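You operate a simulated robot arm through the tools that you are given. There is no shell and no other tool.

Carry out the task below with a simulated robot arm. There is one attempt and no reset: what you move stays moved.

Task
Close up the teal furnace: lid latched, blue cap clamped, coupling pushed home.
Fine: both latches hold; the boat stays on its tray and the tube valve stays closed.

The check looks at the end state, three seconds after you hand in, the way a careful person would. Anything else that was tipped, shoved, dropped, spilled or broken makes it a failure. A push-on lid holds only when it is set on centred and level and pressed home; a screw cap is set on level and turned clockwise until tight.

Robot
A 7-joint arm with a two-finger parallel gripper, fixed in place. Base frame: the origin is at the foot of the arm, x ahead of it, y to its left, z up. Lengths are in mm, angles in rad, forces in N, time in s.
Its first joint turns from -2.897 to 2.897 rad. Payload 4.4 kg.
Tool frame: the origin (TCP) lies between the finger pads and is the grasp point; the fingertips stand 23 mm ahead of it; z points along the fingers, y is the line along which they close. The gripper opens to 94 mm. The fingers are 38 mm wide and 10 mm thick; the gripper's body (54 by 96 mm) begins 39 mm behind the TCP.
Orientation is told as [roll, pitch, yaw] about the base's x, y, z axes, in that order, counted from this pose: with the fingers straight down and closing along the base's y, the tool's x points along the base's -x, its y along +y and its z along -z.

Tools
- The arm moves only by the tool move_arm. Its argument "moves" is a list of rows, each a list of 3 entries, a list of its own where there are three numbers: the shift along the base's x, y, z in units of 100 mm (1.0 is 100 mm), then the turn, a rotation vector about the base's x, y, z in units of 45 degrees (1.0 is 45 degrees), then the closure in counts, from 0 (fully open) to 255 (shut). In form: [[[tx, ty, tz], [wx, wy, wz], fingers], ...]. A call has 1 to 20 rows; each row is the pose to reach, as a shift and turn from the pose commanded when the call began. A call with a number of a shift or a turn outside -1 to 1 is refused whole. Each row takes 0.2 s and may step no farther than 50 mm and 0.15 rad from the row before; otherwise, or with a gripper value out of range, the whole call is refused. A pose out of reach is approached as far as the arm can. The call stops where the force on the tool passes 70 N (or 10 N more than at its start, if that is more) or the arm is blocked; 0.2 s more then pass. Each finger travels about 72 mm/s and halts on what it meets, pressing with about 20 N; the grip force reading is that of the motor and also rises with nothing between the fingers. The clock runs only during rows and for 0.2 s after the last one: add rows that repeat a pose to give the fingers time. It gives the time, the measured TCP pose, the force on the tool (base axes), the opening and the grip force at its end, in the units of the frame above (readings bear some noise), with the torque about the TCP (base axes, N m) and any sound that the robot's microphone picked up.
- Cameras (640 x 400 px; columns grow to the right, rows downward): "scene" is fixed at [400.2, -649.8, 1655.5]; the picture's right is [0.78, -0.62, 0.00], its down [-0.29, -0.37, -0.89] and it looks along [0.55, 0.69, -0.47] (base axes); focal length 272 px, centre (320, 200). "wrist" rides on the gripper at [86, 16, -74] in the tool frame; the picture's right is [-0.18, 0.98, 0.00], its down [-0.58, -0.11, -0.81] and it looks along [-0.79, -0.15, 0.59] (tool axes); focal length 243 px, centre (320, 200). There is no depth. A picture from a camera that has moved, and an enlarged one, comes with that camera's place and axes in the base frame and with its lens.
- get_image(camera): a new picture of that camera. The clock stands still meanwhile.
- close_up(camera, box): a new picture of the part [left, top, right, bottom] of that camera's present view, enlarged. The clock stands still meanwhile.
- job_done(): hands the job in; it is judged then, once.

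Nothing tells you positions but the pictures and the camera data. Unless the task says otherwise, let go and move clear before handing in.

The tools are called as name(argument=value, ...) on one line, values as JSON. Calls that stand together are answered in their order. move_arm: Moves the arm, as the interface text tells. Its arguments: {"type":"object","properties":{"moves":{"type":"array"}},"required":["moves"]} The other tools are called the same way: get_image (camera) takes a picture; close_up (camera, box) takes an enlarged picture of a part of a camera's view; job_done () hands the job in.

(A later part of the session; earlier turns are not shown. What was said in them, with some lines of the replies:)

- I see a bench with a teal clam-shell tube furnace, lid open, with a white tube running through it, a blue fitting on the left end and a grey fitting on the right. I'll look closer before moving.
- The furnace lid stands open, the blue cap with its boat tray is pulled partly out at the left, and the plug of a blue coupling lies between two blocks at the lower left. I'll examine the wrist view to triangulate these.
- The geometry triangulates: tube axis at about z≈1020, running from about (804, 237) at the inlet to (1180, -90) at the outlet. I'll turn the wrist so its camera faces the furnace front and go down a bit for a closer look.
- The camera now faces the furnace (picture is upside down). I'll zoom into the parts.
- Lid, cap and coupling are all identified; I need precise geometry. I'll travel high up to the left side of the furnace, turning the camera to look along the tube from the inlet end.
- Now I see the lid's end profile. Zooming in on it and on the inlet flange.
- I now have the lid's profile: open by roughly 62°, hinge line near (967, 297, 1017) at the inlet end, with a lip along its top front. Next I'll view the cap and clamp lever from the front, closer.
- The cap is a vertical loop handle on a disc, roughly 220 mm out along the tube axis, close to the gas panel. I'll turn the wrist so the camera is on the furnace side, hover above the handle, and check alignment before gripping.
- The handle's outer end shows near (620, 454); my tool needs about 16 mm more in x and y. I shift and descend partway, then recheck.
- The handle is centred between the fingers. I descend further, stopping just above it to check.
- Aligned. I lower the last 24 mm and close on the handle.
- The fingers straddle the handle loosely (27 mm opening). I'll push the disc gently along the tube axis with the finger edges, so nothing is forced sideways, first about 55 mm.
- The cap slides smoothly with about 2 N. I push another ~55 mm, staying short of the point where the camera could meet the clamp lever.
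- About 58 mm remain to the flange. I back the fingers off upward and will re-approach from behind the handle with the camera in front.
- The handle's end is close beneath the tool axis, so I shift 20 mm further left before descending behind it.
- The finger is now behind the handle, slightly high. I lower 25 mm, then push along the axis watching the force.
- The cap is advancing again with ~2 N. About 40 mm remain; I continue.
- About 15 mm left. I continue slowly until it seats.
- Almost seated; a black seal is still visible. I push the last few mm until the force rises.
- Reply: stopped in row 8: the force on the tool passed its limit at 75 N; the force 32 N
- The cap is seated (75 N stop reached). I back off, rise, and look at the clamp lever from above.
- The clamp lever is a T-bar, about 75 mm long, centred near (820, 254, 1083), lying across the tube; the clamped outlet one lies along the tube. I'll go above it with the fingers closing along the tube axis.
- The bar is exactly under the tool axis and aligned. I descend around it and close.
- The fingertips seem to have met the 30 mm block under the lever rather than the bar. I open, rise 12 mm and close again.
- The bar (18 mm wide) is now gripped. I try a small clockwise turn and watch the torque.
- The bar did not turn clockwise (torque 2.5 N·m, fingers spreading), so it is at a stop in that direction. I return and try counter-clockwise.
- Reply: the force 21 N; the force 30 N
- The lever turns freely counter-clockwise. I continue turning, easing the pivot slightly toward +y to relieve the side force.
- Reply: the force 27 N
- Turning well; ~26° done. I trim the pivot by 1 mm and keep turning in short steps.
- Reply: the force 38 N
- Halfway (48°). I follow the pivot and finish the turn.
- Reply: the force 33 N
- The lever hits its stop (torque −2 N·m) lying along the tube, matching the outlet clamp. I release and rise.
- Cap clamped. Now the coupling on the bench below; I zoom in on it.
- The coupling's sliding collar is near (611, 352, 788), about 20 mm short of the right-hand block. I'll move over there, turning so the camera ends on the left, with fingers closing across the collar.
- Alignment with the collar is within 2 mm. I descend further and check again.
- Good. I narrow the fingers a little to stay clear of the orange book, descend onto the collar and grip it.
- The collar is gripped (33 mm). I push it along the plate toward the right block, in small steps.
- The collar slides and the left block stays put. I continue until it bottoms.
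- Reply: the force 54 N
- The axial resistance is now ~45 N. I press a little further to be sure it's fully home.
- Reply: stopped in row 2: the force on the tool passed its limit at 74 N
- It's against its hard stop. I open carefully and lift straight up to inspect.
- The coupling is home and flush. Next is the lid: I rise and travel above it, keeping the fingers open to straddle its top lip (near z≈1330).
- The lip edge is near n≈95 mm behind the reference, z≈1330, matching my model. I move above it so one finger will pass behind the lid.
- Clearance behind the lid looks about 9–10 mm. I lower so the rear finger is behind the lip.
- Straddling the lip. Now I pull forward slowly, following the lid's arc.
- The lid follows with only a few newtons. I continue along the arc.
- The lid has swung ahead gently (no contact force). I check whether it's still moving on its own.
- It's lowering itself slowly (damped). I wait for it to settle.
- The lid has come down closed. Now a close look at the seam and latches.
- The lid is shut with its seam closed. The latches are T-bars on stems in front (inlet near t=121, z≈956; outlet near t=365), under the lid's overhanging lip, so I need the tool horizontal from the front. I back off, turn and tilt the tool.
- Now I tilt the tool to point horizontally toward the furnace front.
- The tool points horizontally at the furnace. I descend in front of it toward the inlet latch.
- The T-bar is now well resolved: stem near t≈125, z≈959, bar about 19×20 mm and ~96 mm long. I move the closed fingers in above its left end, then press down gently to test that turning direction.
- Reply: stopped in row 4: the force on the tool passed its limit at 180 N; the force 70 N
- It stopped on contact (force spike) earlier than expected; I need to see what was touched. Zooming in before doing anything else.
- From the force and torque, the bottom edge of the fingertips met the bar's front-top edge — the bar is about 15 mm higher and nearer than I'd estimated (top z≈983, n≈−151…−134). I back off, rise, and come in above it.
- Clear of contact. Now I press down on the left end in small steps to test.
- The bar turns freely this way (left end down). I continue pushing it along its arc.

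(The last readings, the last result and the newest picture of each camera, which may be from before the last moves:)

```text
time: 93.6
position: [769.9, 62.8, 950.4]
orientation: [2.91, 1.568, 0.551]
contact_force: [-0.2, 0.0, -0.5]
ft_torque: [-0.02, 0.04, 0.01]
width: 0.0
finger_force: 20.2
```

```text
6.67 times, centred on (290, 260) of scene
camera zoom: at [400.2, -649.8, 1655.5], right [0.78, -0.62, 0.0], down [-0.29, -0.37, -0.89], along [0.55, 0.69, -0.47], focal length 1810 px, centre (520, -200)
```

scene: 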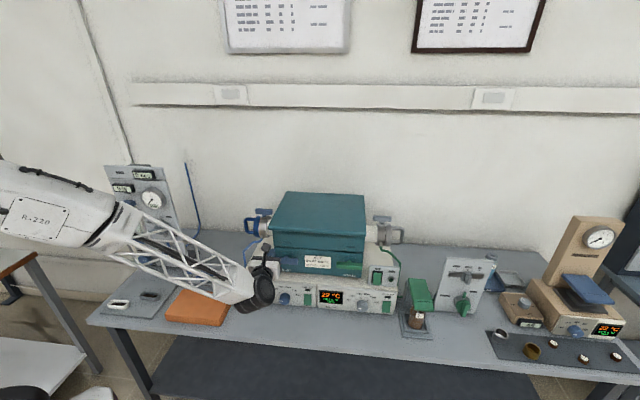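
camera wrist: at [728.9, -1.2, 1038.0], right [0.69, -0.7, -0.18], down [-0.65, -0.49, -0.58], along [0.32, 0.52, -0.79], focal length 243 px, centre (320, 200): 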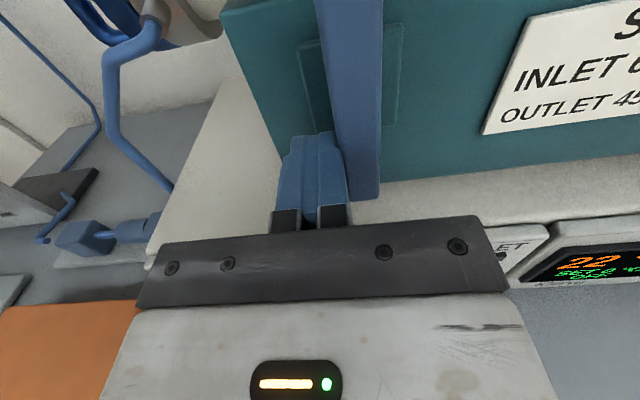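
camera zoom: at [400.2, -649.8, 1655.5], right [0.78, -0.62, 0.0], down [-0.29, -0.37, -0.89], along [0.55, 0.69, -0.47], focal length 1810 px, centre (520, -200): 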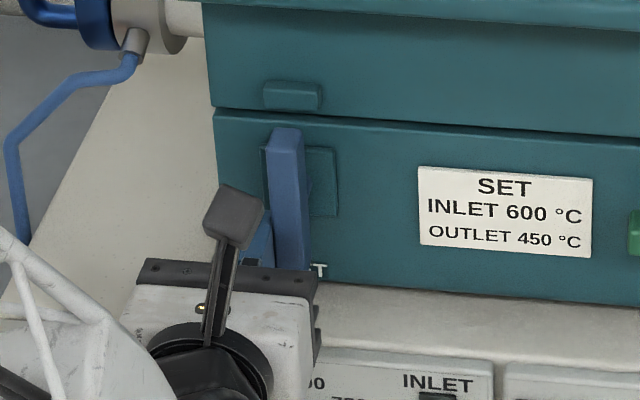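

The inlet bar is now upright. I nudge a little further to find its stop.

move_arm(moves=[[[0.01, -0.01, 0], [0, 0, 0], 255], [[0.02, -0.02, 0], [0, 0, 0], 255], [[0.03, -0.03, 0], [0, 0, 0], 255], [[0.04, -0.04, 0], [0, 0, 0], 255], [[0.05, -0.05, 0], [0, 0, 0], 255]])

close_up(camera="scene", box=[250, 230, 330, 290])

close_up(camera="wrist", box=[220, 0, 500, 220])

```text
time: 94.5
position: [770.4, 62.0, 949.5]
orientation: [2.614, 1.566, 0.262]
contact_force: [-24.1, 14.9, 10.9]
ft_torque: [-0.2, -0.48, 0.17]
width: 0.0
finger_force: 19.0
stopped in row 4: the force on the tool passed its limit at 75 N (the readings are from after the stop); the commanded pose is now the measured one
```

```text
6.67 times, centred on (290, 260) of scene
camera zoom: at [400.2, -649.8, 1655.5], right [0.78, -0.62, 0.0], down [-0.29, -0.37, -0.89], along [0.55, 0.69, -0.47], focal length 1810 px, centre (520, -200)
```

zoom: 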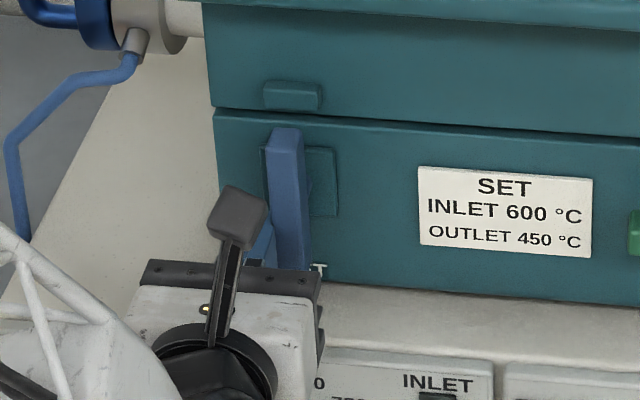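

```text
1.82 times, centred on (360, 110) of wrist
camera zoom: at [730.4, -2.7, 1037.8], right [0.7, -0.69, -0.18], down [-0.64, -0.5, -0.58], along [0.31, 0.53, -0.79], focal length 441 px, centre (247, 364)
```

zoom: 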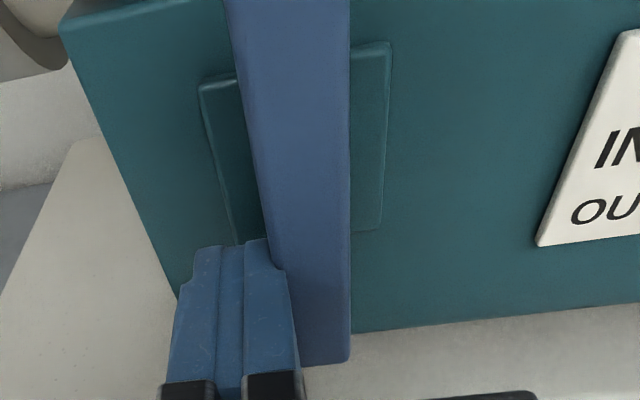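

The inlet latch is at its stop, upright. I retreat and, before the outlet latch, press the lid's front edge to make sure it is fully down.

move_arm(moves=[[[-0.04, 0.04, 0], [0, 0, 0], 255], [[-0.2, -0.08, 0], [0, 0, 0], 255], [[-0.42, -0.3, 0], [0, 0, 0], 255], [[-0.42, -0.3, 0.3], [0, 0, 0], 255], [[-0.42, -0.3, 0.65], [0, 0, 0], 255], [[-0.42, -0.3, 1], [0, 0, 0], 255]])

move_arm(moves=[[[0, 0, 0.4], [0, 0, 0], 255], [[0, 0, 0.8], [0, 0, 0], 255], [[0.2, -0.2, 1], [0, 0, 0], 255], [[0.5, -0.5, 1], [0, 0, 0], 255], [[0.8, -0.8, 1], [0, 0, 0], 255], [[1, -1, 1], [0, 0, 0], 255]])

get_image(camera="wrist")

close_up(camera="scene", box=[200, 170, 400, 300])

```text
time: 95.9
position: [731.7, 31.3, 1050.5]
orientation: [2.855, 1.568, 0.502]
contact_force: [0.3, -0.2, 0.0]
ft_torque: [0.0, -0.04, -0.01]
width: 0.1
finger_force: 19.7
```

```text
time: 97.3
position: [830.9, -68.5, 1150.8]
orientation: [2.662, 1.57, 0.309]
contact_force: [-0.1, 0.1, 0.8]
ft_torque: [-0.01, 0.02, 0.01]
width: 0.0
finger_force: 19.4
```

```text
taken
camera wrist: at [789.8, -132.8, 1237.3], right [0.7, -0.69, -0.18], down [-0.64, -0.49, -0.58], along [0.31, 0.52, -0.79], focal length 243 px, centre (320, 200)
```

wrist: 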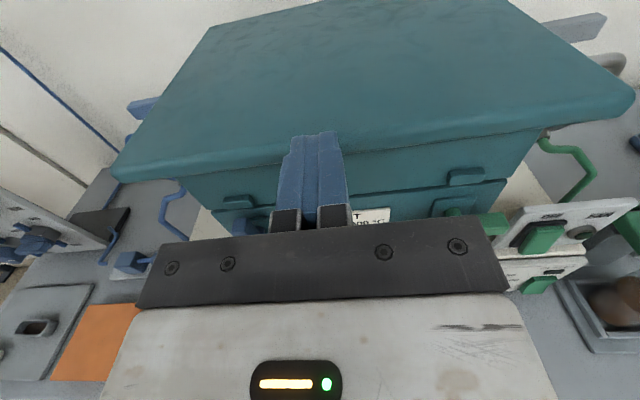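

```text
3.08 times, centred on (300, 235) of scene
camera zoom: at [400.2, -649.8, 1655.5], right [0.78, -0.62, 0.0], down [-0.29, -0.37, -0.89], along [0.55, 0.69, -0.47], focal length 836 px, centre (382, 92)
```

zoom: 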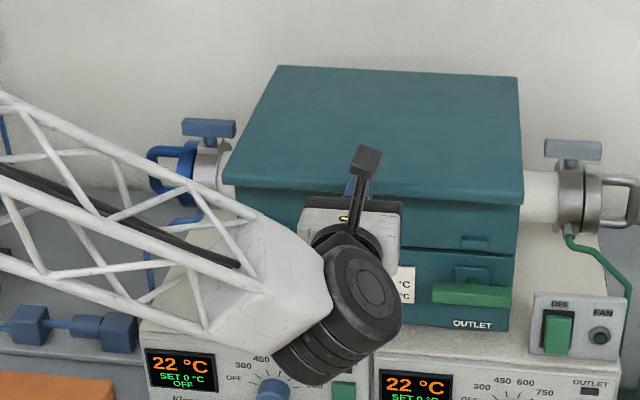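

move_arm(moves=[[[0, 0, 0.18], [0, 0, 0], 255], [[0.2, 0.2, 0.18], [0, 0, 0], 255], [[0.4, 0.4, 0.18], [0, 0, 0], 255], [[0.6, 0.6, 0.18], [0, 0, 0], 255], [[0.6, 0.6, 0.12], [0, 0, 0], 255], [[0.6, 0.6, 0.06], [0, 0, 0], 255]])

get_image(camera="wrist")

close_up(camera="scene", box=[250, 180, 400, 290])

```text
time: 98.7
position: [891.0, -7.9, 1156.9]
orientation: [3.021, 1.567, 0.667]
contact_force: [0.3, 0.0, 0.6]
ft_torque: [0.02, -0.04, 0.03]
width: 0.0
finger_force: 20.1
```

```text
taken
camera wrist: at [849.4, -72.9, 1243.6], right [0.7, -0.69, -0.18], down [-0.64, -0.49, -0.58], along [0.31, 0.53, -0.79], focal length 243 px, centre (320, 200)
```

wrist: 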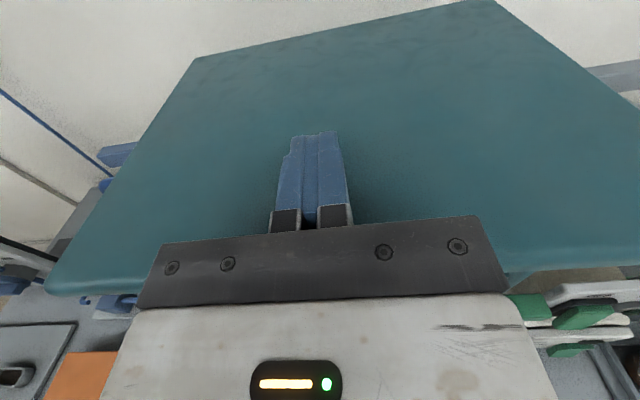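

```text
3.64 times, centred on (325, 235) of scene
camera zoom: at [400.2, -649.8, 1655.5], right [0.78, -0.62, 0.0], down [-0.29, -0.37, -0.89], along [0.55, 0.69, -0.47], focal length 988 px, centre (302, 73)
```

zoom: 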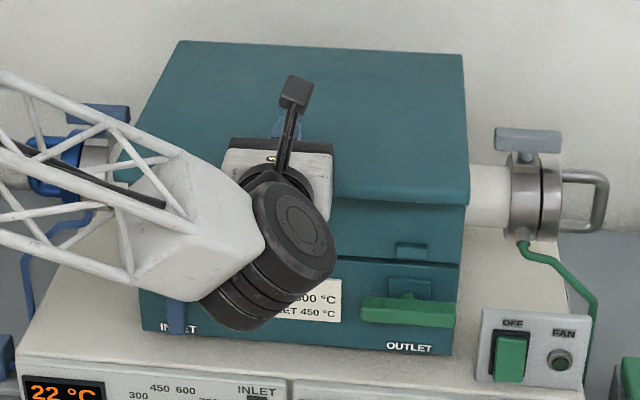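

move_arm(moves=[[[0, 0, -0.02], [0, 0, 0], 255], [[0, 0, -0.04], [0, 0, 0], 255], [[0, 0, -0.06], [0, 0, 0], 255], [[0, 0, -0.08], [0, 0, 0], 255], [[0, 0, -0.1], [0, 0, 0], 255], [[0, 0, -0.12], [0, 0, 0], 255], [[0, 0, -0.14], [0, 0, 0], 255], [[0, 0, -0.16], [0, 0, 0], 255], [[0, 0, -0.18], [0, 0, 0], 255], [[0, 0, -0.2], [0, 0, 0], 255]])

close_up(camera="scene", box=[250, 180, 400, 290])

```text
time: 99.9
position: [891.3, -6.8, 1155.6]
orientation: [2.406, 1.557, 0.051]
contact_force: [2.3, -0.6, 7.8]
ft_torque: [-0.11, 0.23, 0.04]
width: 0.3
finger_force: 19.8
stopped in row 5: the force on the tool passed its limit at 75 N (the readings are from after the stop); the commanded pose is now the measured one
```

```text
3.64 times, centred on (325, 235) of scene
camera zoom: at [400.2, -649.8, 1655.5], right [0.78, -0.62, 0.0], down [-0.29, -0.37, -0.89], along [0.55, 0.69, -0.47], focal length 988 px, centre (302, 73)
```

zoom: 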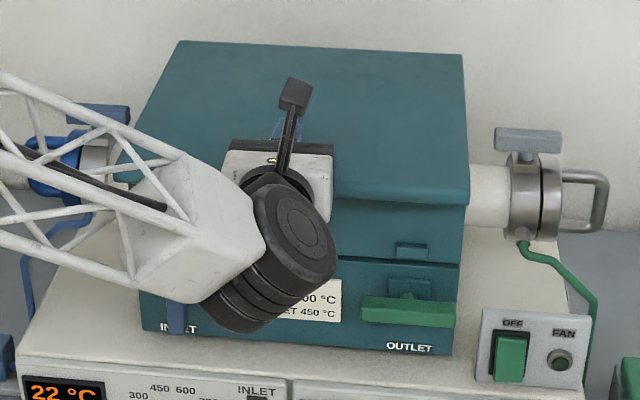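

The lid is solid (75 N without moving) — fully down. Now to the outlet latch.

move_arm(moves=[[[0, 0, 0.1], [0, 0, 0], 255], [[-0.2, -0.2, 0.1], [0, 0, 0], 255], [[-0.4, -0.4, 0.1], [0, 0, 0], 255], [[-0.62, -0.62, 0.1], [0, 0, 0], 255], [[-0.4, -0.84, 0.1], [0, 0, 0], 255], [[-0.2, -1.0, 0.1], [0, 0, 0], 255]])

move_arm(moves=[[[0.2, -0.2, -0.1], [0, 0, 0], 255], [[0.25, -0.27, -0.4], [0, 0, 0], 255], [[0.25, -0.27, -0.7], [0, 0, 0], 255], [[0.25, -0.27, -1], [0, 0, 0], 255]])

get_image(camera="wrist")

get_image(camera="scene")

```text
time: 101.3
position: [871.5, -108.4, 1163.7]
orientation: [2.367, 1.559, 0.012]
contact_force: [-0.8, 0.4, 0.0]
ft_torque: [-0.03, 0.03, -0.04]
width: 0.2
finger_force: 20.1
```

```text
time: 102.3
position: [896.9, -134.3, 1064.0]
orientation: [2.432, 1.559, 0.078]
contact_force: [-0.6, 0.6, 0.8]
ft_torque: [0.01, 0.01, -0.06]
width: 0.0
finger_force: 20.4
```

```text
taken
camera wrist: at [854.6, -199.6, 1151.1], right [0.7, -0.69, -0.18], down [-0.64, -0.49, -0.59], along [0.32, 0.52, -0.79], focal length 243 px, centre (320, 200)
```

wrist: 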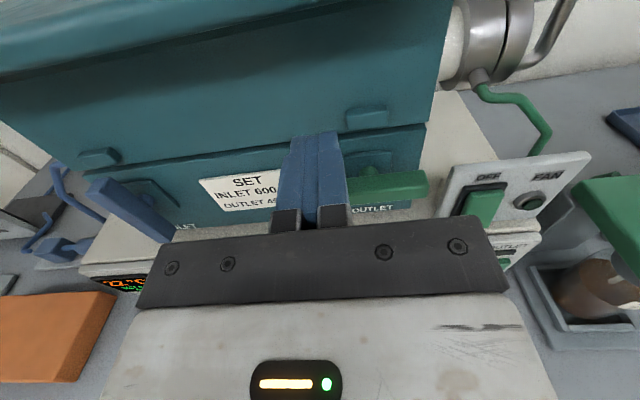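

```text
taken
```

scene: 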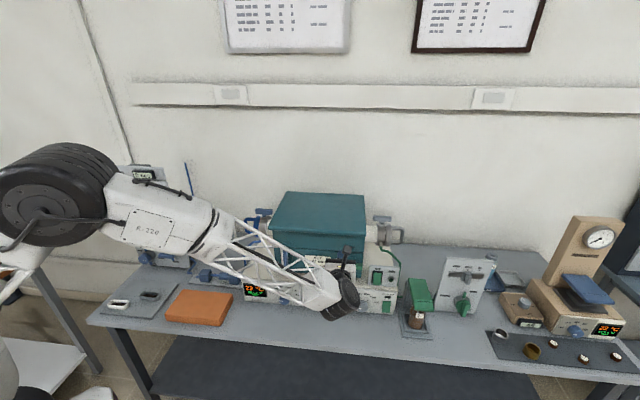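

close_up(camera="wrist", box=[270, 90, 470, 230])

close_up(camera="wrist", box=[60, 130, 260, 260])

close_up(camera="scene", box=[240, 190, 400, 310])

```text
2.86 times, centred on (370, 160) of wrist
camera zoom: at [854.6, -199.6, 1151.1], right [0.7, -0.69, -0.18], down [-0.64, -0.49, -0.59], along [0.32, 0.52, -0.79], focal length 693 px, centre (177, 314)
```

zoom: 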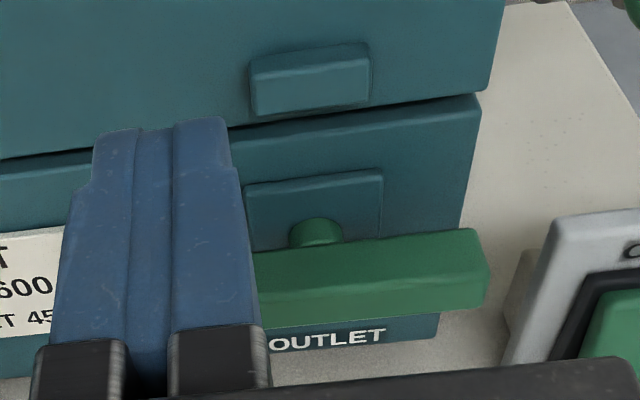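

```text
3.08 times, centred on (160, 195) of wrist
camera zoom: at [854.6, -199.6, 1151.1], right [0.7, -0.69, -0.18], down [-0.64, -0.49, -0.59], along [0.32, 0.52, -0.79], focal length 746 px, centre (812, 215)
```

zoom: 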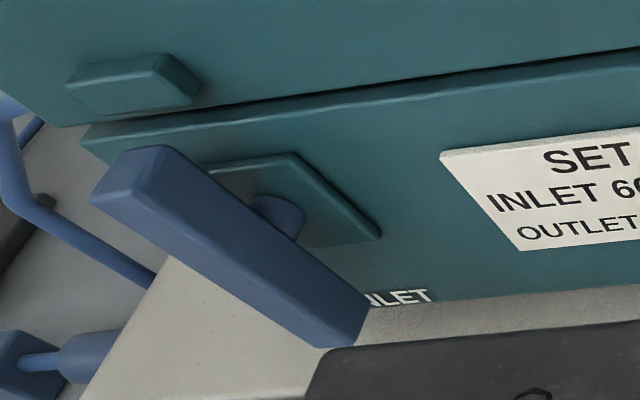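

```text
3.33 times, centred on (320, 250) of scene
camera zoom: at [400.2, -649.8, 1655.5], right [0.78, -0.62, 0.0], down [-0.29, -0.37, -0.89], along [0.55, 0.69, -0.47], focal length 905 px, centre (320, 33)
```

zoom: 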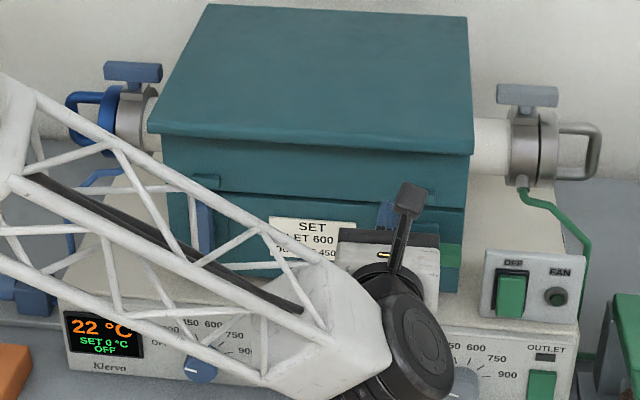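

The outlet bar has the same geometry (stem at t≈363, z≈973). I move in above its left end and test the same direction.

move_arm(moves=[[[-0.03, 0.03, -0.2], [0, 0, 0], 255], [[-0.03, 0.03, -0.42], [0, 0, 0], 255], [[0.15, 0.21, -0.42], [0, 0, 0], 255], [[0.35, 0.41, -0.42], [0, 0, 0], 255]])

close_up(camera="wrist", box=[270, 90, 490, 230])

```text
time: 103.3
position: [932.2, -93.2, 1021.9]
orientation: [2.455, 1.558, 0.102]
contact_force: [0.9, -0.3, 0.1]
ft_torque: [0.0, -0.04, -0.01]
width: 0.2
finger_force: 20.6
```

```text
2.86 times, centred on (380, 160) of wrist
camera zoom: at [889.3, -158.8, 1109.0], right [0.7, -0.69, -0.18], down [-0.64, -0.49, -0.59], along [0.32, 0.53, -0.79], focal length 693 px, centre (149, 314)
```

zoom: 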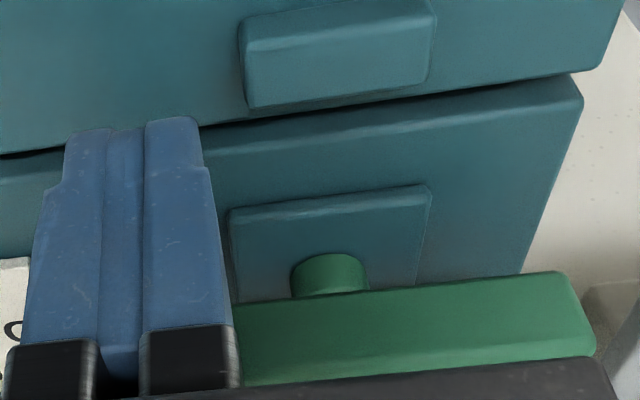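

move_arm(moves=[[[0, 0, -0.05], [0, 0, 0], 255], [[0, 0, -0.1], [0, 0, 0], 255], [[0, 0, -0.15], [0, 0, 0], 255], [[0, 0, -0.18], [0, 0, 0], 255], [[0, 0, -0.21], [0, 0, 0], 255], [[0, 0, -0.24], [0, 0, 0], 255]])

close_up(camera="wrist", box=[270, 90, 490, 230])

```text
time: 104.7
position: [931.9, -93.2, 998.0]
orientation: [2.407, 1.558, 0.054]
contact_force: [-0.3, 0.1, 0.1]
ft_torque: [-0.02, -0.01, 0.0]
width: 0.0
finger_force: 20.2
```

```text
2.86 times, centred on (380, 160) of wrist
camera zoom: at [889.3, -158.9, 1085.2], right [0.7, -0.69, -0.18], down [-0.64, -0.49, -0.59], along [0.32, 0.52, -0.79], focal length 693 px, centre (149, 314)
```

zoom: 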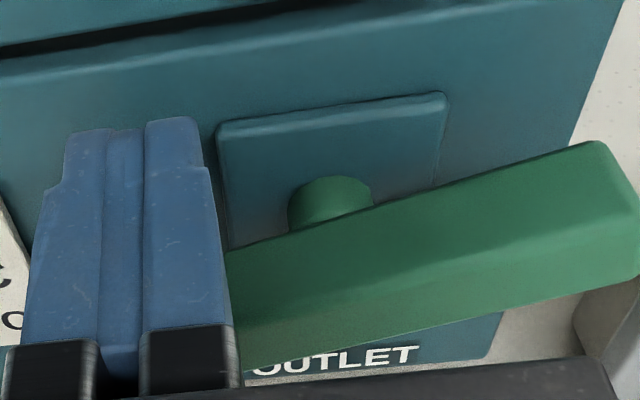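

Same direction works. I repeat the same arc.

move_arm(moves=[[[-0.03, -0.01, -0.03], [0, 0, 0], 255], [[-0.053, -0.003, -0.058], [0, 0, 0], 255], [[-0.063, 0.007, -0.09], [0, 0, 0], 255], [[-0.072, 0.016, -0.126], [0, 0, 0], 255], [[-0.067, 0.01, -0.16], [0, 0, 0], 255], [[-0.058, 0.002, -0.215], [0, 0, 0], 255], [[-0.042, -0.014, -0.255], [0, 0, 0], 255], [[-0.024, -0.032, -0.295], [0, 0, 0], 255]])

get_image(camera="wrist")

close_up(camera="scene", box=[310, 220, 410, 300])

```text
time: 106.5
position: [929.8, -98.3, 968.7]
orientation: [2.428, 1.558, 0.077]
contact_force: [1.4, 0.0, -0.4]
ft_torque: [0.01, 0.01, -0.01]
width: 0.0
finger_force: 19.5
```

```text
taken
camera wrist: at [886.4, -162.4, 1055.6], right [0.7, -0.69, -0.18], down [-0.64, -0.49, -0.59], along [0.32, 0.52, -0.79], focal length 243 px, centre (320, 200)
```

wrist: 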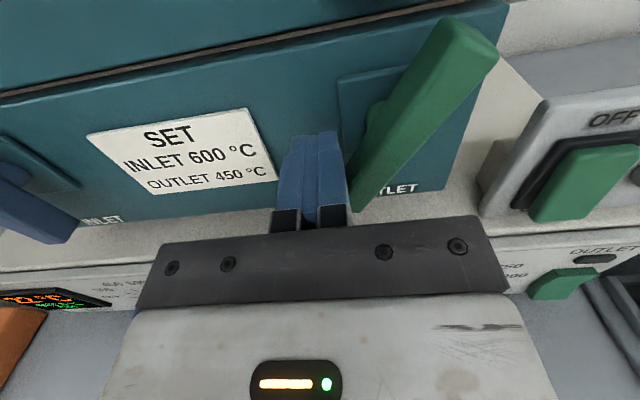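

```text
5.00 times, centred on (360, 260) of scene
camera zoom: at [400.2, -649.8, 1655.5], right [0.78, -0.62, 0.0], down [-0.29, -0.37, -0.89], along [0.55, 0.69, -0.47], focal length 1358 px, centre (120, -100)
```

zoom: 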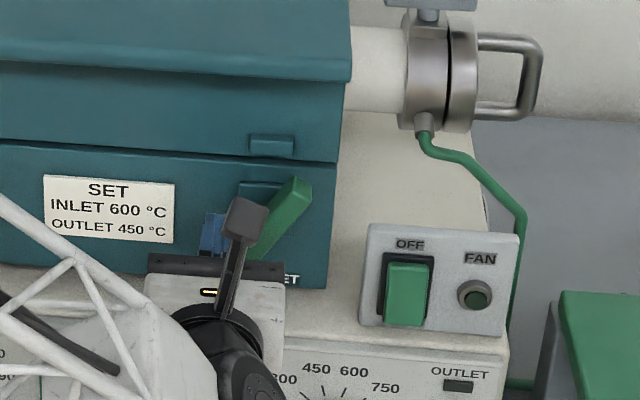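

move_arm(moves=[[[0.016, -0.016, -0.055], [0, 0, 0], 255], [[0.032, -0.032, -0.11], [0, 0, 0], 255], [[0.05, -0.05, -0.14], [0, 0, 0], 255], [[0.07, -0.07, -0.165], [0, 0, 0], 255], [[0.09, -0.09, -0.177], [0, 0, 0], 255], [[0.1, -0.1, -0.177], [0, 0, 0], 255]])

move_arm(moves=[[[0.01, -0.01, 0], [0, 0, 0], 255], [[0.02, -0.02, 0], [0, 0, 0], 255], [[0.03, -0.03, 0], [0, 0, 0], 255], [[0.04, -0.04, 0], [0, 0, 0], 255], [[0.05, -0.05, 0], [0, 0, 0], 255], [[0.06, -0.06, 0], [0, 0, 0], 255], [[0.07, -0.07, 0], [0, 0, 0], 255]])

get_image(camera="wrist")

close_up(camera="scene", box=[310, 220, 410, 300])

```text
time: 107.9
position: [938.3, -107.6, 951.6]
orientation: [2.418, 1.558, 0.064]
contact_force: [-0.2, 0.1, -0.1]
ft_torque: [0.0, 0.01, -0.03]
width: 0.2
finger_force: 19.8
```

```text
time: 108.9
position: [939.1, -108.2, 950.9]
orientation: [2.453, 1.559, 0.103]
contact_force: [-28.8, 11.5, 11.5]
ft_torque: [-0.06, -0.21, 0.08]
width: 0.0
finger_force: 20.3
stopped in row 4: the force on the tool passed its limit at 76 N (the readings are from after the stop); the commanded pose is now the measured one
```

```text
taken
camera wrist: at [898.3, -174.0, 1038.0], right [0.7, -0.69, -0.18], down [-0.64, -0.5, -0.59], along [0.32, 0.53, -0.79], focal length 243 px, centre (320, 200)
```

wrist: 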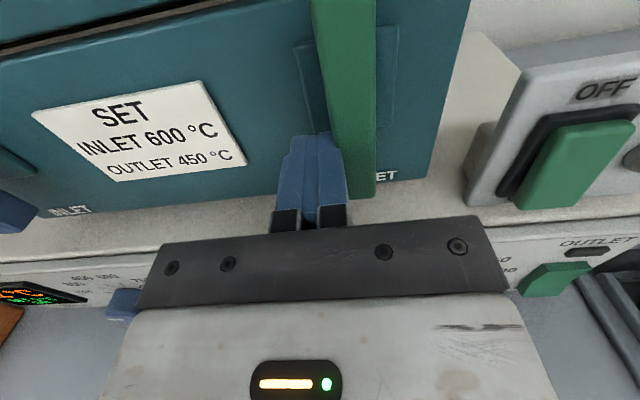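

```text
5.00 times, centred on (360, 260) of scene
camera zoom: at [400.2, -649.8, 1655.5], right [0.78, -0.62, 0.0], down [-0.29, -0.37, -0.89], along [0.55, 0.69, -0.47], focal length 1358 px, centre (120, -100)
```

zoom: 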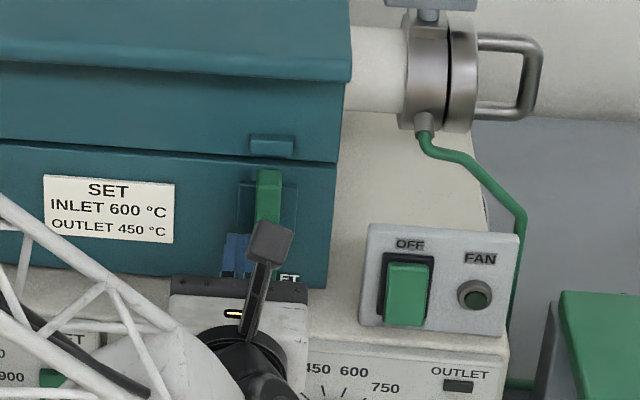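

Both latch bars are upright at their stops. I retreat and will do a gentle tug test under the lid's lip to confirm the latches hold.

move_arm(moves=[[[-0.05, 0.05, 0], [0, 0, 0], 255], [[-0.25, -0.13, 0], [0, 0, 0], 255], [[-0.45, -0.33, 0], [0, 0, 0], 255], [[-0.45, -0.33, 0.3], [0, 0, 0], 255], [[-0.45, -0.33, 0.65], [0, 0, 0], 255], [[-0.45, -0.33, 1], [0, 0, 0], 255]])

move_arm(moves=[[[-0.2, 0.2, 0.05], [0, 0, 0], 255], [[-0.4, 0.4, 0.1], [0, 0, 0], 255], [[-0.6, 0.6, 0.16], [0, 0, 0], 255]])

get_image(camera="wrist")

close_up(camera="scene", box=[240, 190, 400, 300])

```text
time: 110.3
position: [894.7, -142.8, 1049.6]
orientation: [2.47, 1.559, 0.121]
contact_force: [-0.7, -0.4, -0.7]
ft_torque: [0.03, -0.03, -0.02]
width: 0.1
finger_force: 20.1
```

```text
time: 111.1
position: [834.9, -82.9, 1066.0]
orientation: [2.434, 1.56, 0.084]
contact_force: [0.1, 0.1, 0.2]
ft_torque: [0.02, 0.0, 0.01]
width: 0.0
finger_force: 19.9
```

```text
taken
camera wrist: at [793.5, -147.3, 1153.6], right [0.7, -0.69, -0.18], down [-0.64, -0.5, -0.59], along [0.32, 0.53, -0.79], focal length 243 px, centre (320, 200)
```

wrist: 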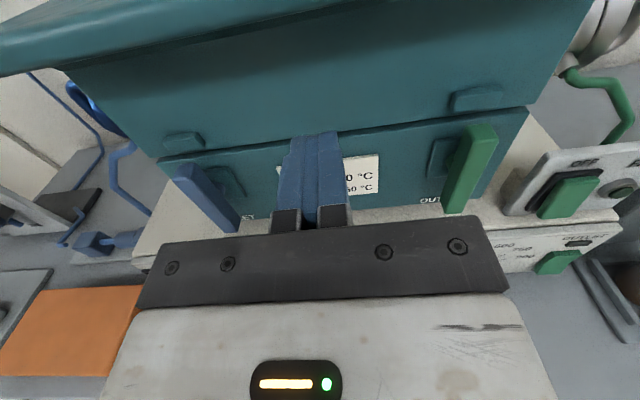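

```text
3.64 times, centred on (320, 245) of scene
camera zoom: at [400.2, -649.8, 1655.5], right [0.78, -0.62, 0.0], down [-0.29, -0.37, -0.89], along [0.55, 0.69, -0.47], focal length 988 px, centre (320, 36)
```

zoom: 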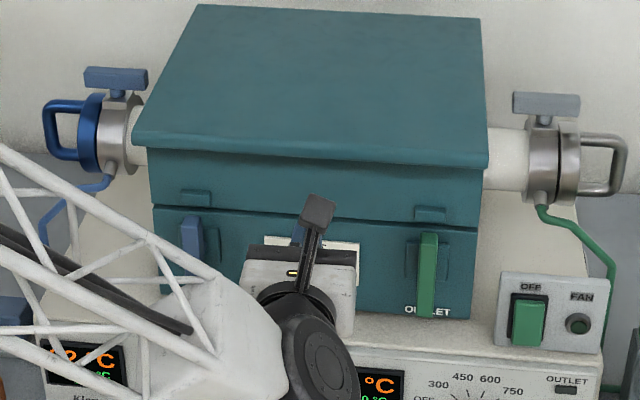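

move_arm(moves=[[[0.13, 0.13, 0], [0, 0, 0], 255], [[0.26, 0.26, 0], [0, 0, 0], 255], [[0.39, 0.39, 0], [0, 0, 0], 255], [[0.39, 0.39, 0.04], [0, 0, 0], 255], [[0.39, 0.39, 0.08], [0, 0, 0], 255], [[0.39, 0.39, 0.11], [0, 0, 0], 255], [[0.39, 0.39, 0.14], [0, 0, 0], 255]])

close_up(camera="wrist", box=[180, 0, 500, 220])

close_up(camera="scene", box=[240, 190, 400, 300])

```text
time: 112.7
position: [876.1, -43.6, 1079.6]
orientation: [2.447, 1.562, 0.097]
contact_force: [0.5, -0.2, -0.7]
ft_torque: [0.0, 0.0, -0.01]
width: 0.3
finger_force: 19.9
```

```text
1.82 times, centred on (340, 110) of wrist
camera zoom: at [833.0, -108.7, 1167.6], right [0.7, -0.69, -0.18], down [-0.64, -0.5, -0.59], along [0.32, 0.53, -0.79], focal length 441 px, centre (284, 364)
```

zoom: 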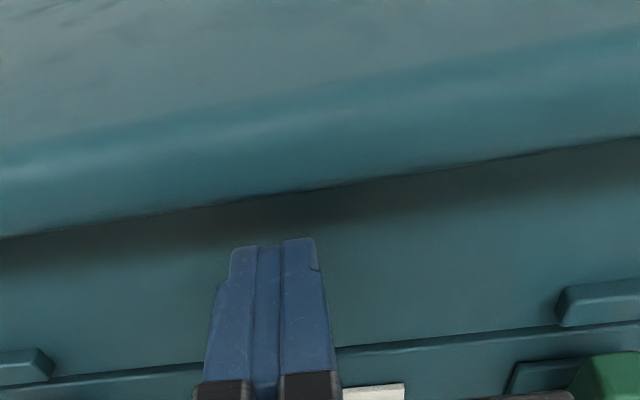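

```text
3.64 times, centred on (320, 245) of scene
camera zoom: at [400.2, -649.8, 1655.5], right [0.78, -0.62, 0.0], down [-0.29, -0.37, -0.89], along [0.55, 0.69, -0.47], focal length 988 px, centre (320, 36)
```

zoom: 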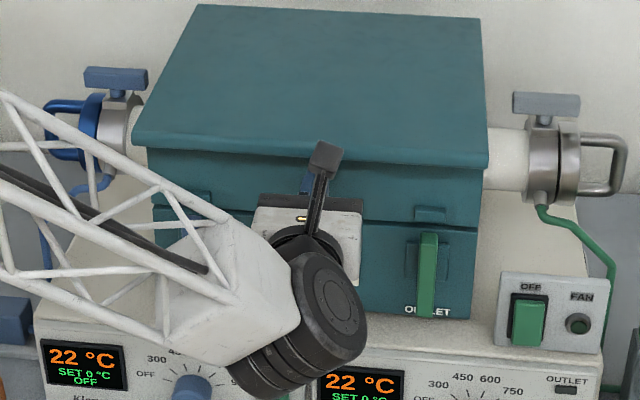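

move_arm(moves=[[[0, 0, 0.02], [0, 0, 0], 255], [[0, 0, 0.04], [0, 0, 0], 255], [[0, 0, 0.06], [0, 0, 0], 255], [[0, 0, 0.08], [0, 0, 0], 255]])

move_arm(moves=[[[0, 0, 0.02], [0, 0, 0], 255], [[0, 0, 0.04], [0, 0, 0], 255]])

move_arm(moves=[[[0, 0, 0.02], [0, 0, 0], 255], [[0, 0, 0.03], [0, 0, 0], 255]])

```text
time: 113.7
position: [874.8, -43.3, 1088.4]
orientation: [2.444, 1.561, 0.095]
contact_force: [0.0, 0.7, 0.5]
ft_torque: [0.0, 0.0, 0.02]
width: 0.0
finger_force: 19.9
```

```text
time: 114.3
position: [873.9, -43.0, 1092.1]
orientation: [2.434, 1.56, 0.084]
contact_force: [0.0, -0.2, 0.0]
ft_torque: [0.01, -0.01, 0.01]
width: 0.0
finger_force: 20.1
```

```text
time: 114.9
position: [874.9, -42.5, 1094.7]
orientation: [2.431, 1.559, 0.084]
contact_force: [0.8, 0.3, -0.3]
ft_torque: [0.0, -0.01, -0.02]
width: 0.0
finger_force: 19.9
```

move_arm(moves=[[[0, 0, 0.015], [0, 0, 0], 255], [[0, 0, 0.03], [0, 0, 0], 255]])

move_arm(moves=[[[0, 0, 0.015], [0, 0, 0], 255], [[0, 0, 0.03], [0, 0, 0], 255]])

close_up(camera="wrist", box=[180, 0, 500, 220])

```text
time: 115.5
position: [875.8, -44.3, 1097.4]
orientation: [2.44, 1.561, 0.091]
contact_force: [1.5, 0.5, -3.8]
ft_torque: [0.03, 0.0, 0.04]
width: 0.3
finger_force: 20.3
```

```text
time: 116.1
position: [875.2, -43.5, 1101.1]
orientation: [2.442, 1.56, 0.094]
contact_force: [-0.2, -1.1, -2.9]
ft_torque: [0.01, 0.06, 0.03]
width: 0.3
finger_force: 20.2
```

```text
1.82 times, centred on (340, 110) of wrist
camera zoom: at [833.2, -108.6, 1188.4], right [0.7, -0.69, -0.18], down [-0.64, -0.5, -0.59], along [0.32, 0.53, -0.79], focal length 441 px, centre (284, 364)
```

zoom: 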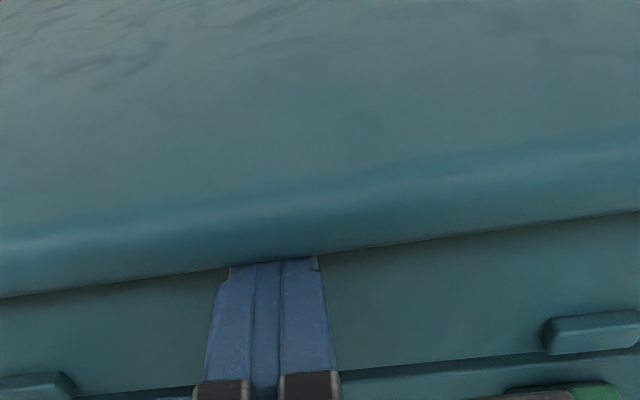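

close_up(camera="scene", box=[330, 220, 380, 290])

close_up(camera="scene", box=[265, 220, 315, 290])

```text
5.71 times, centred on (355, 255) of scene
camera zoom: at [400.2, -649.8, 1655.5], right [0.78, -0.62, 0.0], down [-0.29, -0.37, -0.89], along [0.55, 0.69, -0.47], focal length 1552 px, centre (120, -114)
```

zoom: 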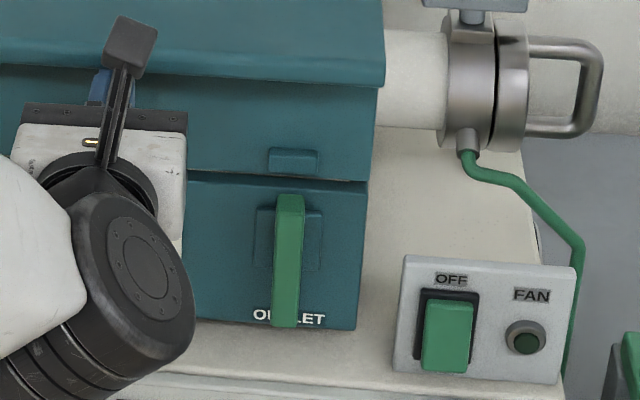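

```text
5.71 times, centred on (290, 255) of scene
camera zoom: at [400.2, -649.8, 1655.5], right [0.78, -0.62, 0.0], down [-0.29, -0.37, -0.89], along [0.55, 0.69, -0.47], focal length 1552 px, centre (491, -114)
```

zoom: 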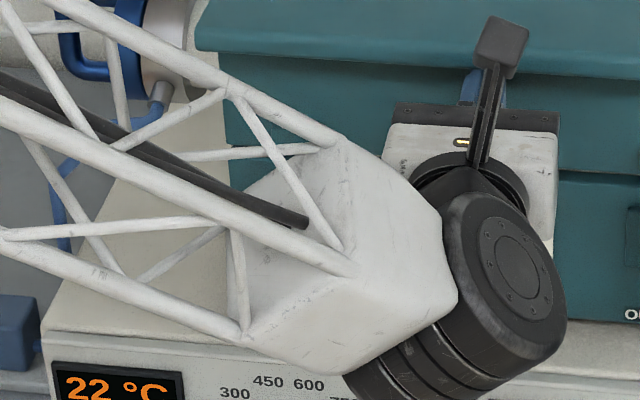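

move_arm(moves=[[[0, 0, 0.02], [0, 0, 0], 255], [[0, 0, 0.04], [0, 0, 0], 255]])

close_up(camera="scene", box=[330, 220, 380, 290])

```text
time: 116.7
position: [874.9, -44.2, 1102.8]
orientation: [2.492, 1.561, 0.14]
contact_force: [5.8, 0.3, -14.3]
ft_torque: [-0.22, 0.38, -0.06]
width: 0.0
finger_force: 19.5
```

```text
5.71 times, centred on (355, 255) of scene
camera zoom: at [400.2, -649.8, 1655.5], right [0.78, -0.62, 0.0], down [-0.29, -0.37, -0.89], along [0.55, 0.69, -0.47], focal length 1552 px, centre (120, -114)
```

zoom: 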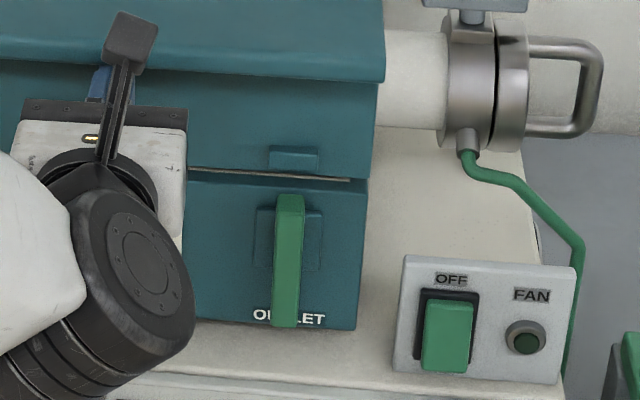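

move_arm(moves=[[[0, 0, 0.01], [0, 0, 0], 255], [[0, 0, 0.02], [0, 0, 0], 255], [[0, 0, 0.02], [0, 0, 0], 255]])

close_up(camera="scene", box=[330, 220, 380, 290])

```text
time: 117.5
position: [875.4, -43.3, 1103.3]
orientation: [2.523, 1.562, 0.172]
contact_force: [13.6, 4.0, -49.6]
ft_torque: [-0.87, 1.09, -0.47]
width: 0.0
finger_force: 20.0
```

```text
5.71 times, centred on (355, 255) of scene
camera zoom: at [400.2, -649.8, 1655.5], right [0.78, -0.62, 0.0], down [-0.29, -0.37, -0.89], along [0.55, 0.69, -0.47], focal length 1552 px, centre (120, -114)
```

zoom: 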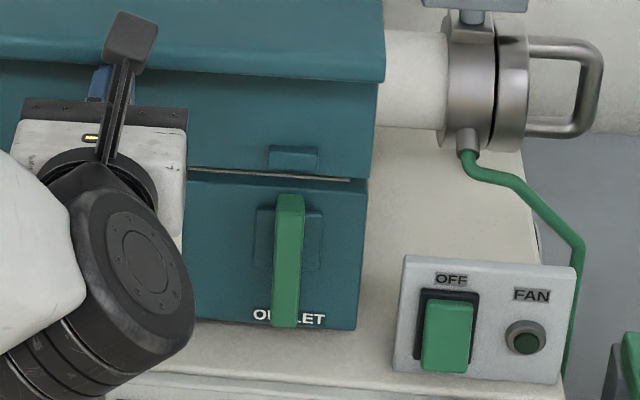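

The lid has a few millimetres of play, then holds firmly at 50 N — the latches hold. I lower off it and retreat.

move_arm(moves=[[[0, 0, -0.02], [0, 0, 0], 255], [[0, 0, -0.05], [0, 0, 0], 255], [[0, 0, -0.1], [0, 0, 0], 255], [[0, 0, -0.2], [0, 0, 0], 255], [[0, 0, -0.3], [0, 0, 0], 255], [[-0.2, -0.2, -0.3], [0, 0, 0], 255], [[-0.45, -0.45, -0.3], [0, 0, 0], 255], [[-0.7, -0.7, -0.3], [0, 0, 0], 255], [[-0.95, -0.95, -0.3], [0, 0, 0], 255]])

move_arm(moves=[[[0, 0, 0.4], [0, 0, 0], 255], [[0, 0, 0.8], [0, 0, 0], 255], [[-0.3, 0, 1], [0, 0, 0], 255], [[-0.6, 0, 1], [0, 0, 0], 255]])

get_image(camera="scene")

get_image(camera="wrist")

```text
time: 119.5
position: [779.4, -137.6, 1077.9]
orientation: [2.469, 1.559, 0.12]
contact_force: [-0.6, 0.1, 0.3]
ft_torque: [0.0, -0.02, 0.04]
width: 0.0
finger_force: 19.6
```

```text
time: 120.5
position: [719.7, -137.8, 1177.2]
orientation: [2.482, 1.56, 0.13]
contact_force: [0.1, 0.2, 0.1]
ft_torque: [-0.02, -0.01, 0.0]
width: 0.0
finger_force: 19.9
```

```text
taken
```

scene: 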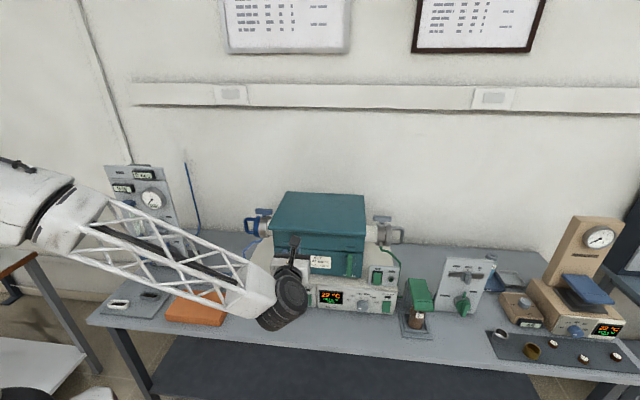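

```text
taken
camera wrist: at [677.7, -203.5, 1263.9], right [0.7, -0.69, -0.18], down [-0.64, -0.5, -0.59], along [0.32, 0.53, -0.79], focal length 243 px, centre (320, 200)
```

wrist: 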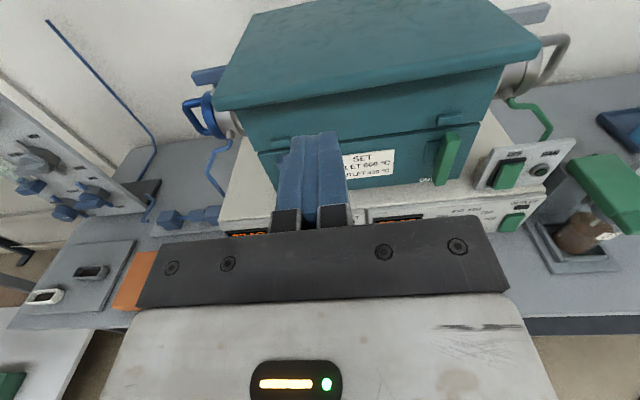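

I move further up and away for an unobstructed final look.

move_arm(moves=[[[-0.2, 0, 0.4], [0, 0, 0], 200], [[-0.4, 0, 0.8], [0, 0, 0], 120], [[-0.6, 0, 1], [0, 0, 0], 60]])

move_arm(moves=[[[-0.2, 0, 0.4], [0, 0, 0], 0], [[-0.4, 0, 0.8], [0, 0, 0], 0], [[-0.6, 0, 1], [0, 0, 0], 0]])

move_arm(moves=[[[0, 0, 0.4], [0, 0, 0], 0], [[0, 0, 0.8], [0, 0, 0], 0], [[0, 0, 1], [0, 0, 0], 0]])

get_image(camera="scene")

close_up(camera="scene", box=[230, 180, 410, 310])

close_up(camera="scene", box=[95, 150, 275, 320])

```text
time: 121.3
position: [660.8, -138.1, 1278.2]
orientation: [2.543, 1.56, 0.191]
contact_force: [-0.8, 0.2, 0.0]
ft_torque: [0.01, 0.01, 0.02]
width: 72.1
finger_force: 0.0
```

```text
time: 122.1
position: [600.4, -137.5, 1378.4]
orientation: [2.485, 1.561, 0.134]
contact_force: [0.2, -0.1, -0.3]
ft_torque: [0.01, -0.07, -0.04]
width: 93.9
finger_force: 0.0
```

```text
time: 122.9
position: [600.2, -138.0, 1477.6]
orientation: [2.455, 1.561, 0.107]
contact_force: [-0.1, 0.1, 0.7]
ft_torque: [0.02, -0.03, -0.01]
width: 93.9
finger_force: 0.2
```

```text
taken
```

scene: 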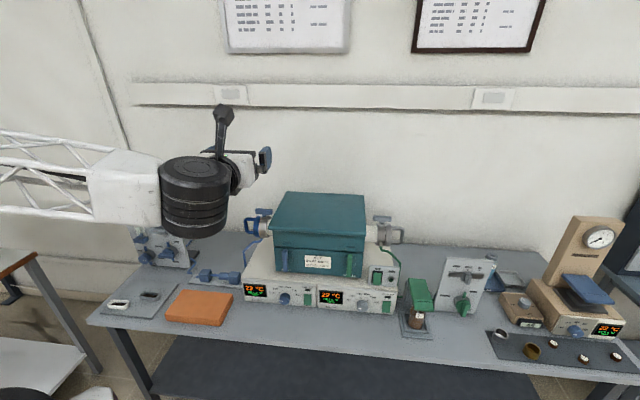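

```text
3.08 times, centred on (320, 245) of scene
camera zoom: at [400.2, -649.8, 1655.5], right [0.78, -0.62, 0.0], down [-0.29, -0.37, -0.89], along [0.55, 0.69, -0.47], focal length 836 px, centre (320, 62)
```

zoom: 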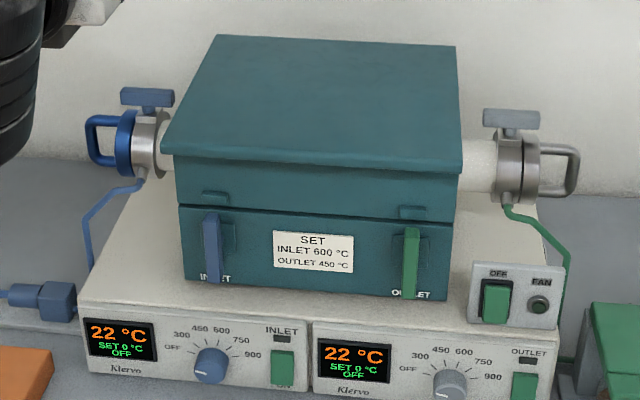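

```text
2.35 times, centred on (185, 235) of scene
camera zoom: at [400.2, -649.8, 1655.5], right [0.78, -0.62, 0.0], down [-0.29, -0.37, -0.89], along [0.55, 0.69, -0.47], focal length 639 px, centre (638, 118)
```

zoom: 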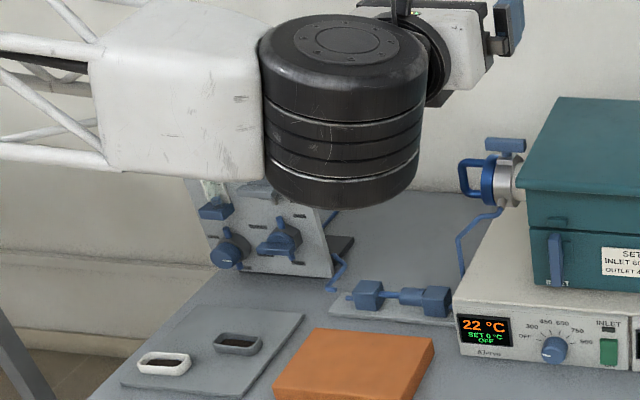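

close_up(camera="scene", box=[265, 225, 375, 285])

close_up(camera="scene", box=[235, 200, 295, 250])

close_up(camera="scene", box=[190, 255, 255, 300])

```text
5.82 times, centred on (320, 255) of scene
camera zoom: at [400.2, -649.8, 1655.5], right [0.78, -0.62, 0.0], down [-0.29, -0.37, -0.89], along [0.55, 0.69, -0.47], focal length 1580 px, centre (320, -120)
```

zoom: 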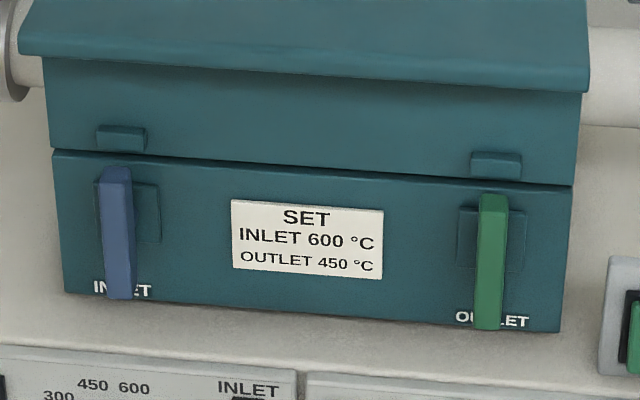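

```text
8.00 times, centred on (265, 225) of scene
camera zoom: at [400.2, -649.8, 1655.5], right [0.78, -0.62, 0.0], down [-0.29, -0.37, -0.89], along [0.55, 0.69, -0.47], focal length 2173 px, centre (760, 0)
```

zoom: 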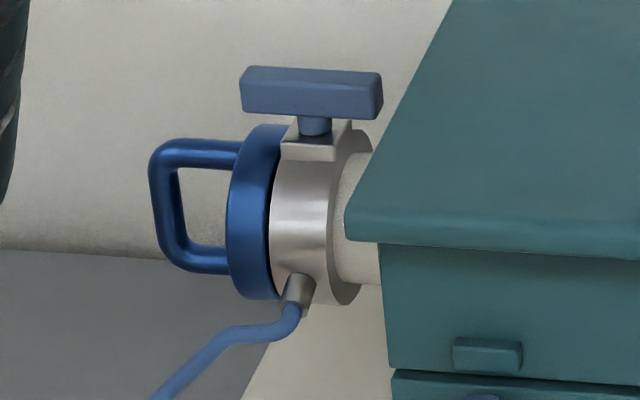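

```text
8.89 times, centred on (222, 278) of scene
camera zoom: at [400.2, -649.8, 1655.5], right [0.78, -0.62, 0.0], down [-0.29, -0.37, -0.89], along [0.55, 0.69, -0.47], focal length 2414 px, centre (1187, -489)
```

zoom: 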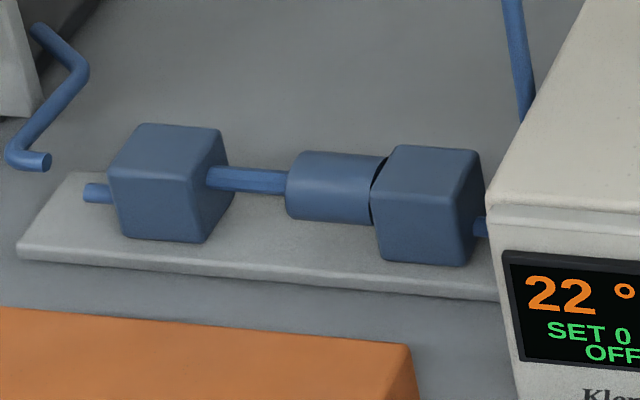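

Everything matches the goal: the lid is shut with both latch bars upright (held in the tug test), and the cap is seated with its lever along the tube. The coupling is flush, the valves are untouched, and the arm is clear. I hand it in.

job_done()

```text
The job is handed in.
```

The teal furnace is closed up and I've handed the job in; I haven't seen a result from the check.

- **Lid:** It is shut. Both latch bars are turned upright to their stops. I pulled up under the lid's lip to about 50 N. It rose a few millimetres, then held firm, and the seam closed again when I let go.
- **Blue cap:** It is pushed in until it seated against the flange. The clamp lever is turned to its stop and lies along the tube, like the one on the outlet end.
- **Coupling:** It is pushed to its hard stop and sits flush against the block.
- **Boat and tube valve:** I pushed the cap in slowly with only about 2 N. The boat was still on its tray when it went into the tube, but I couldn't see it after that. I didn't touch the valves on the gas panel.

While lining up on the inlet latch, the closed fingertips bumped the front of its bar with a brief 180 N spike. The bar turned freely afterwards, and I saw no damage in the pictures.

The gripper is open and the arm is clear of the bench.
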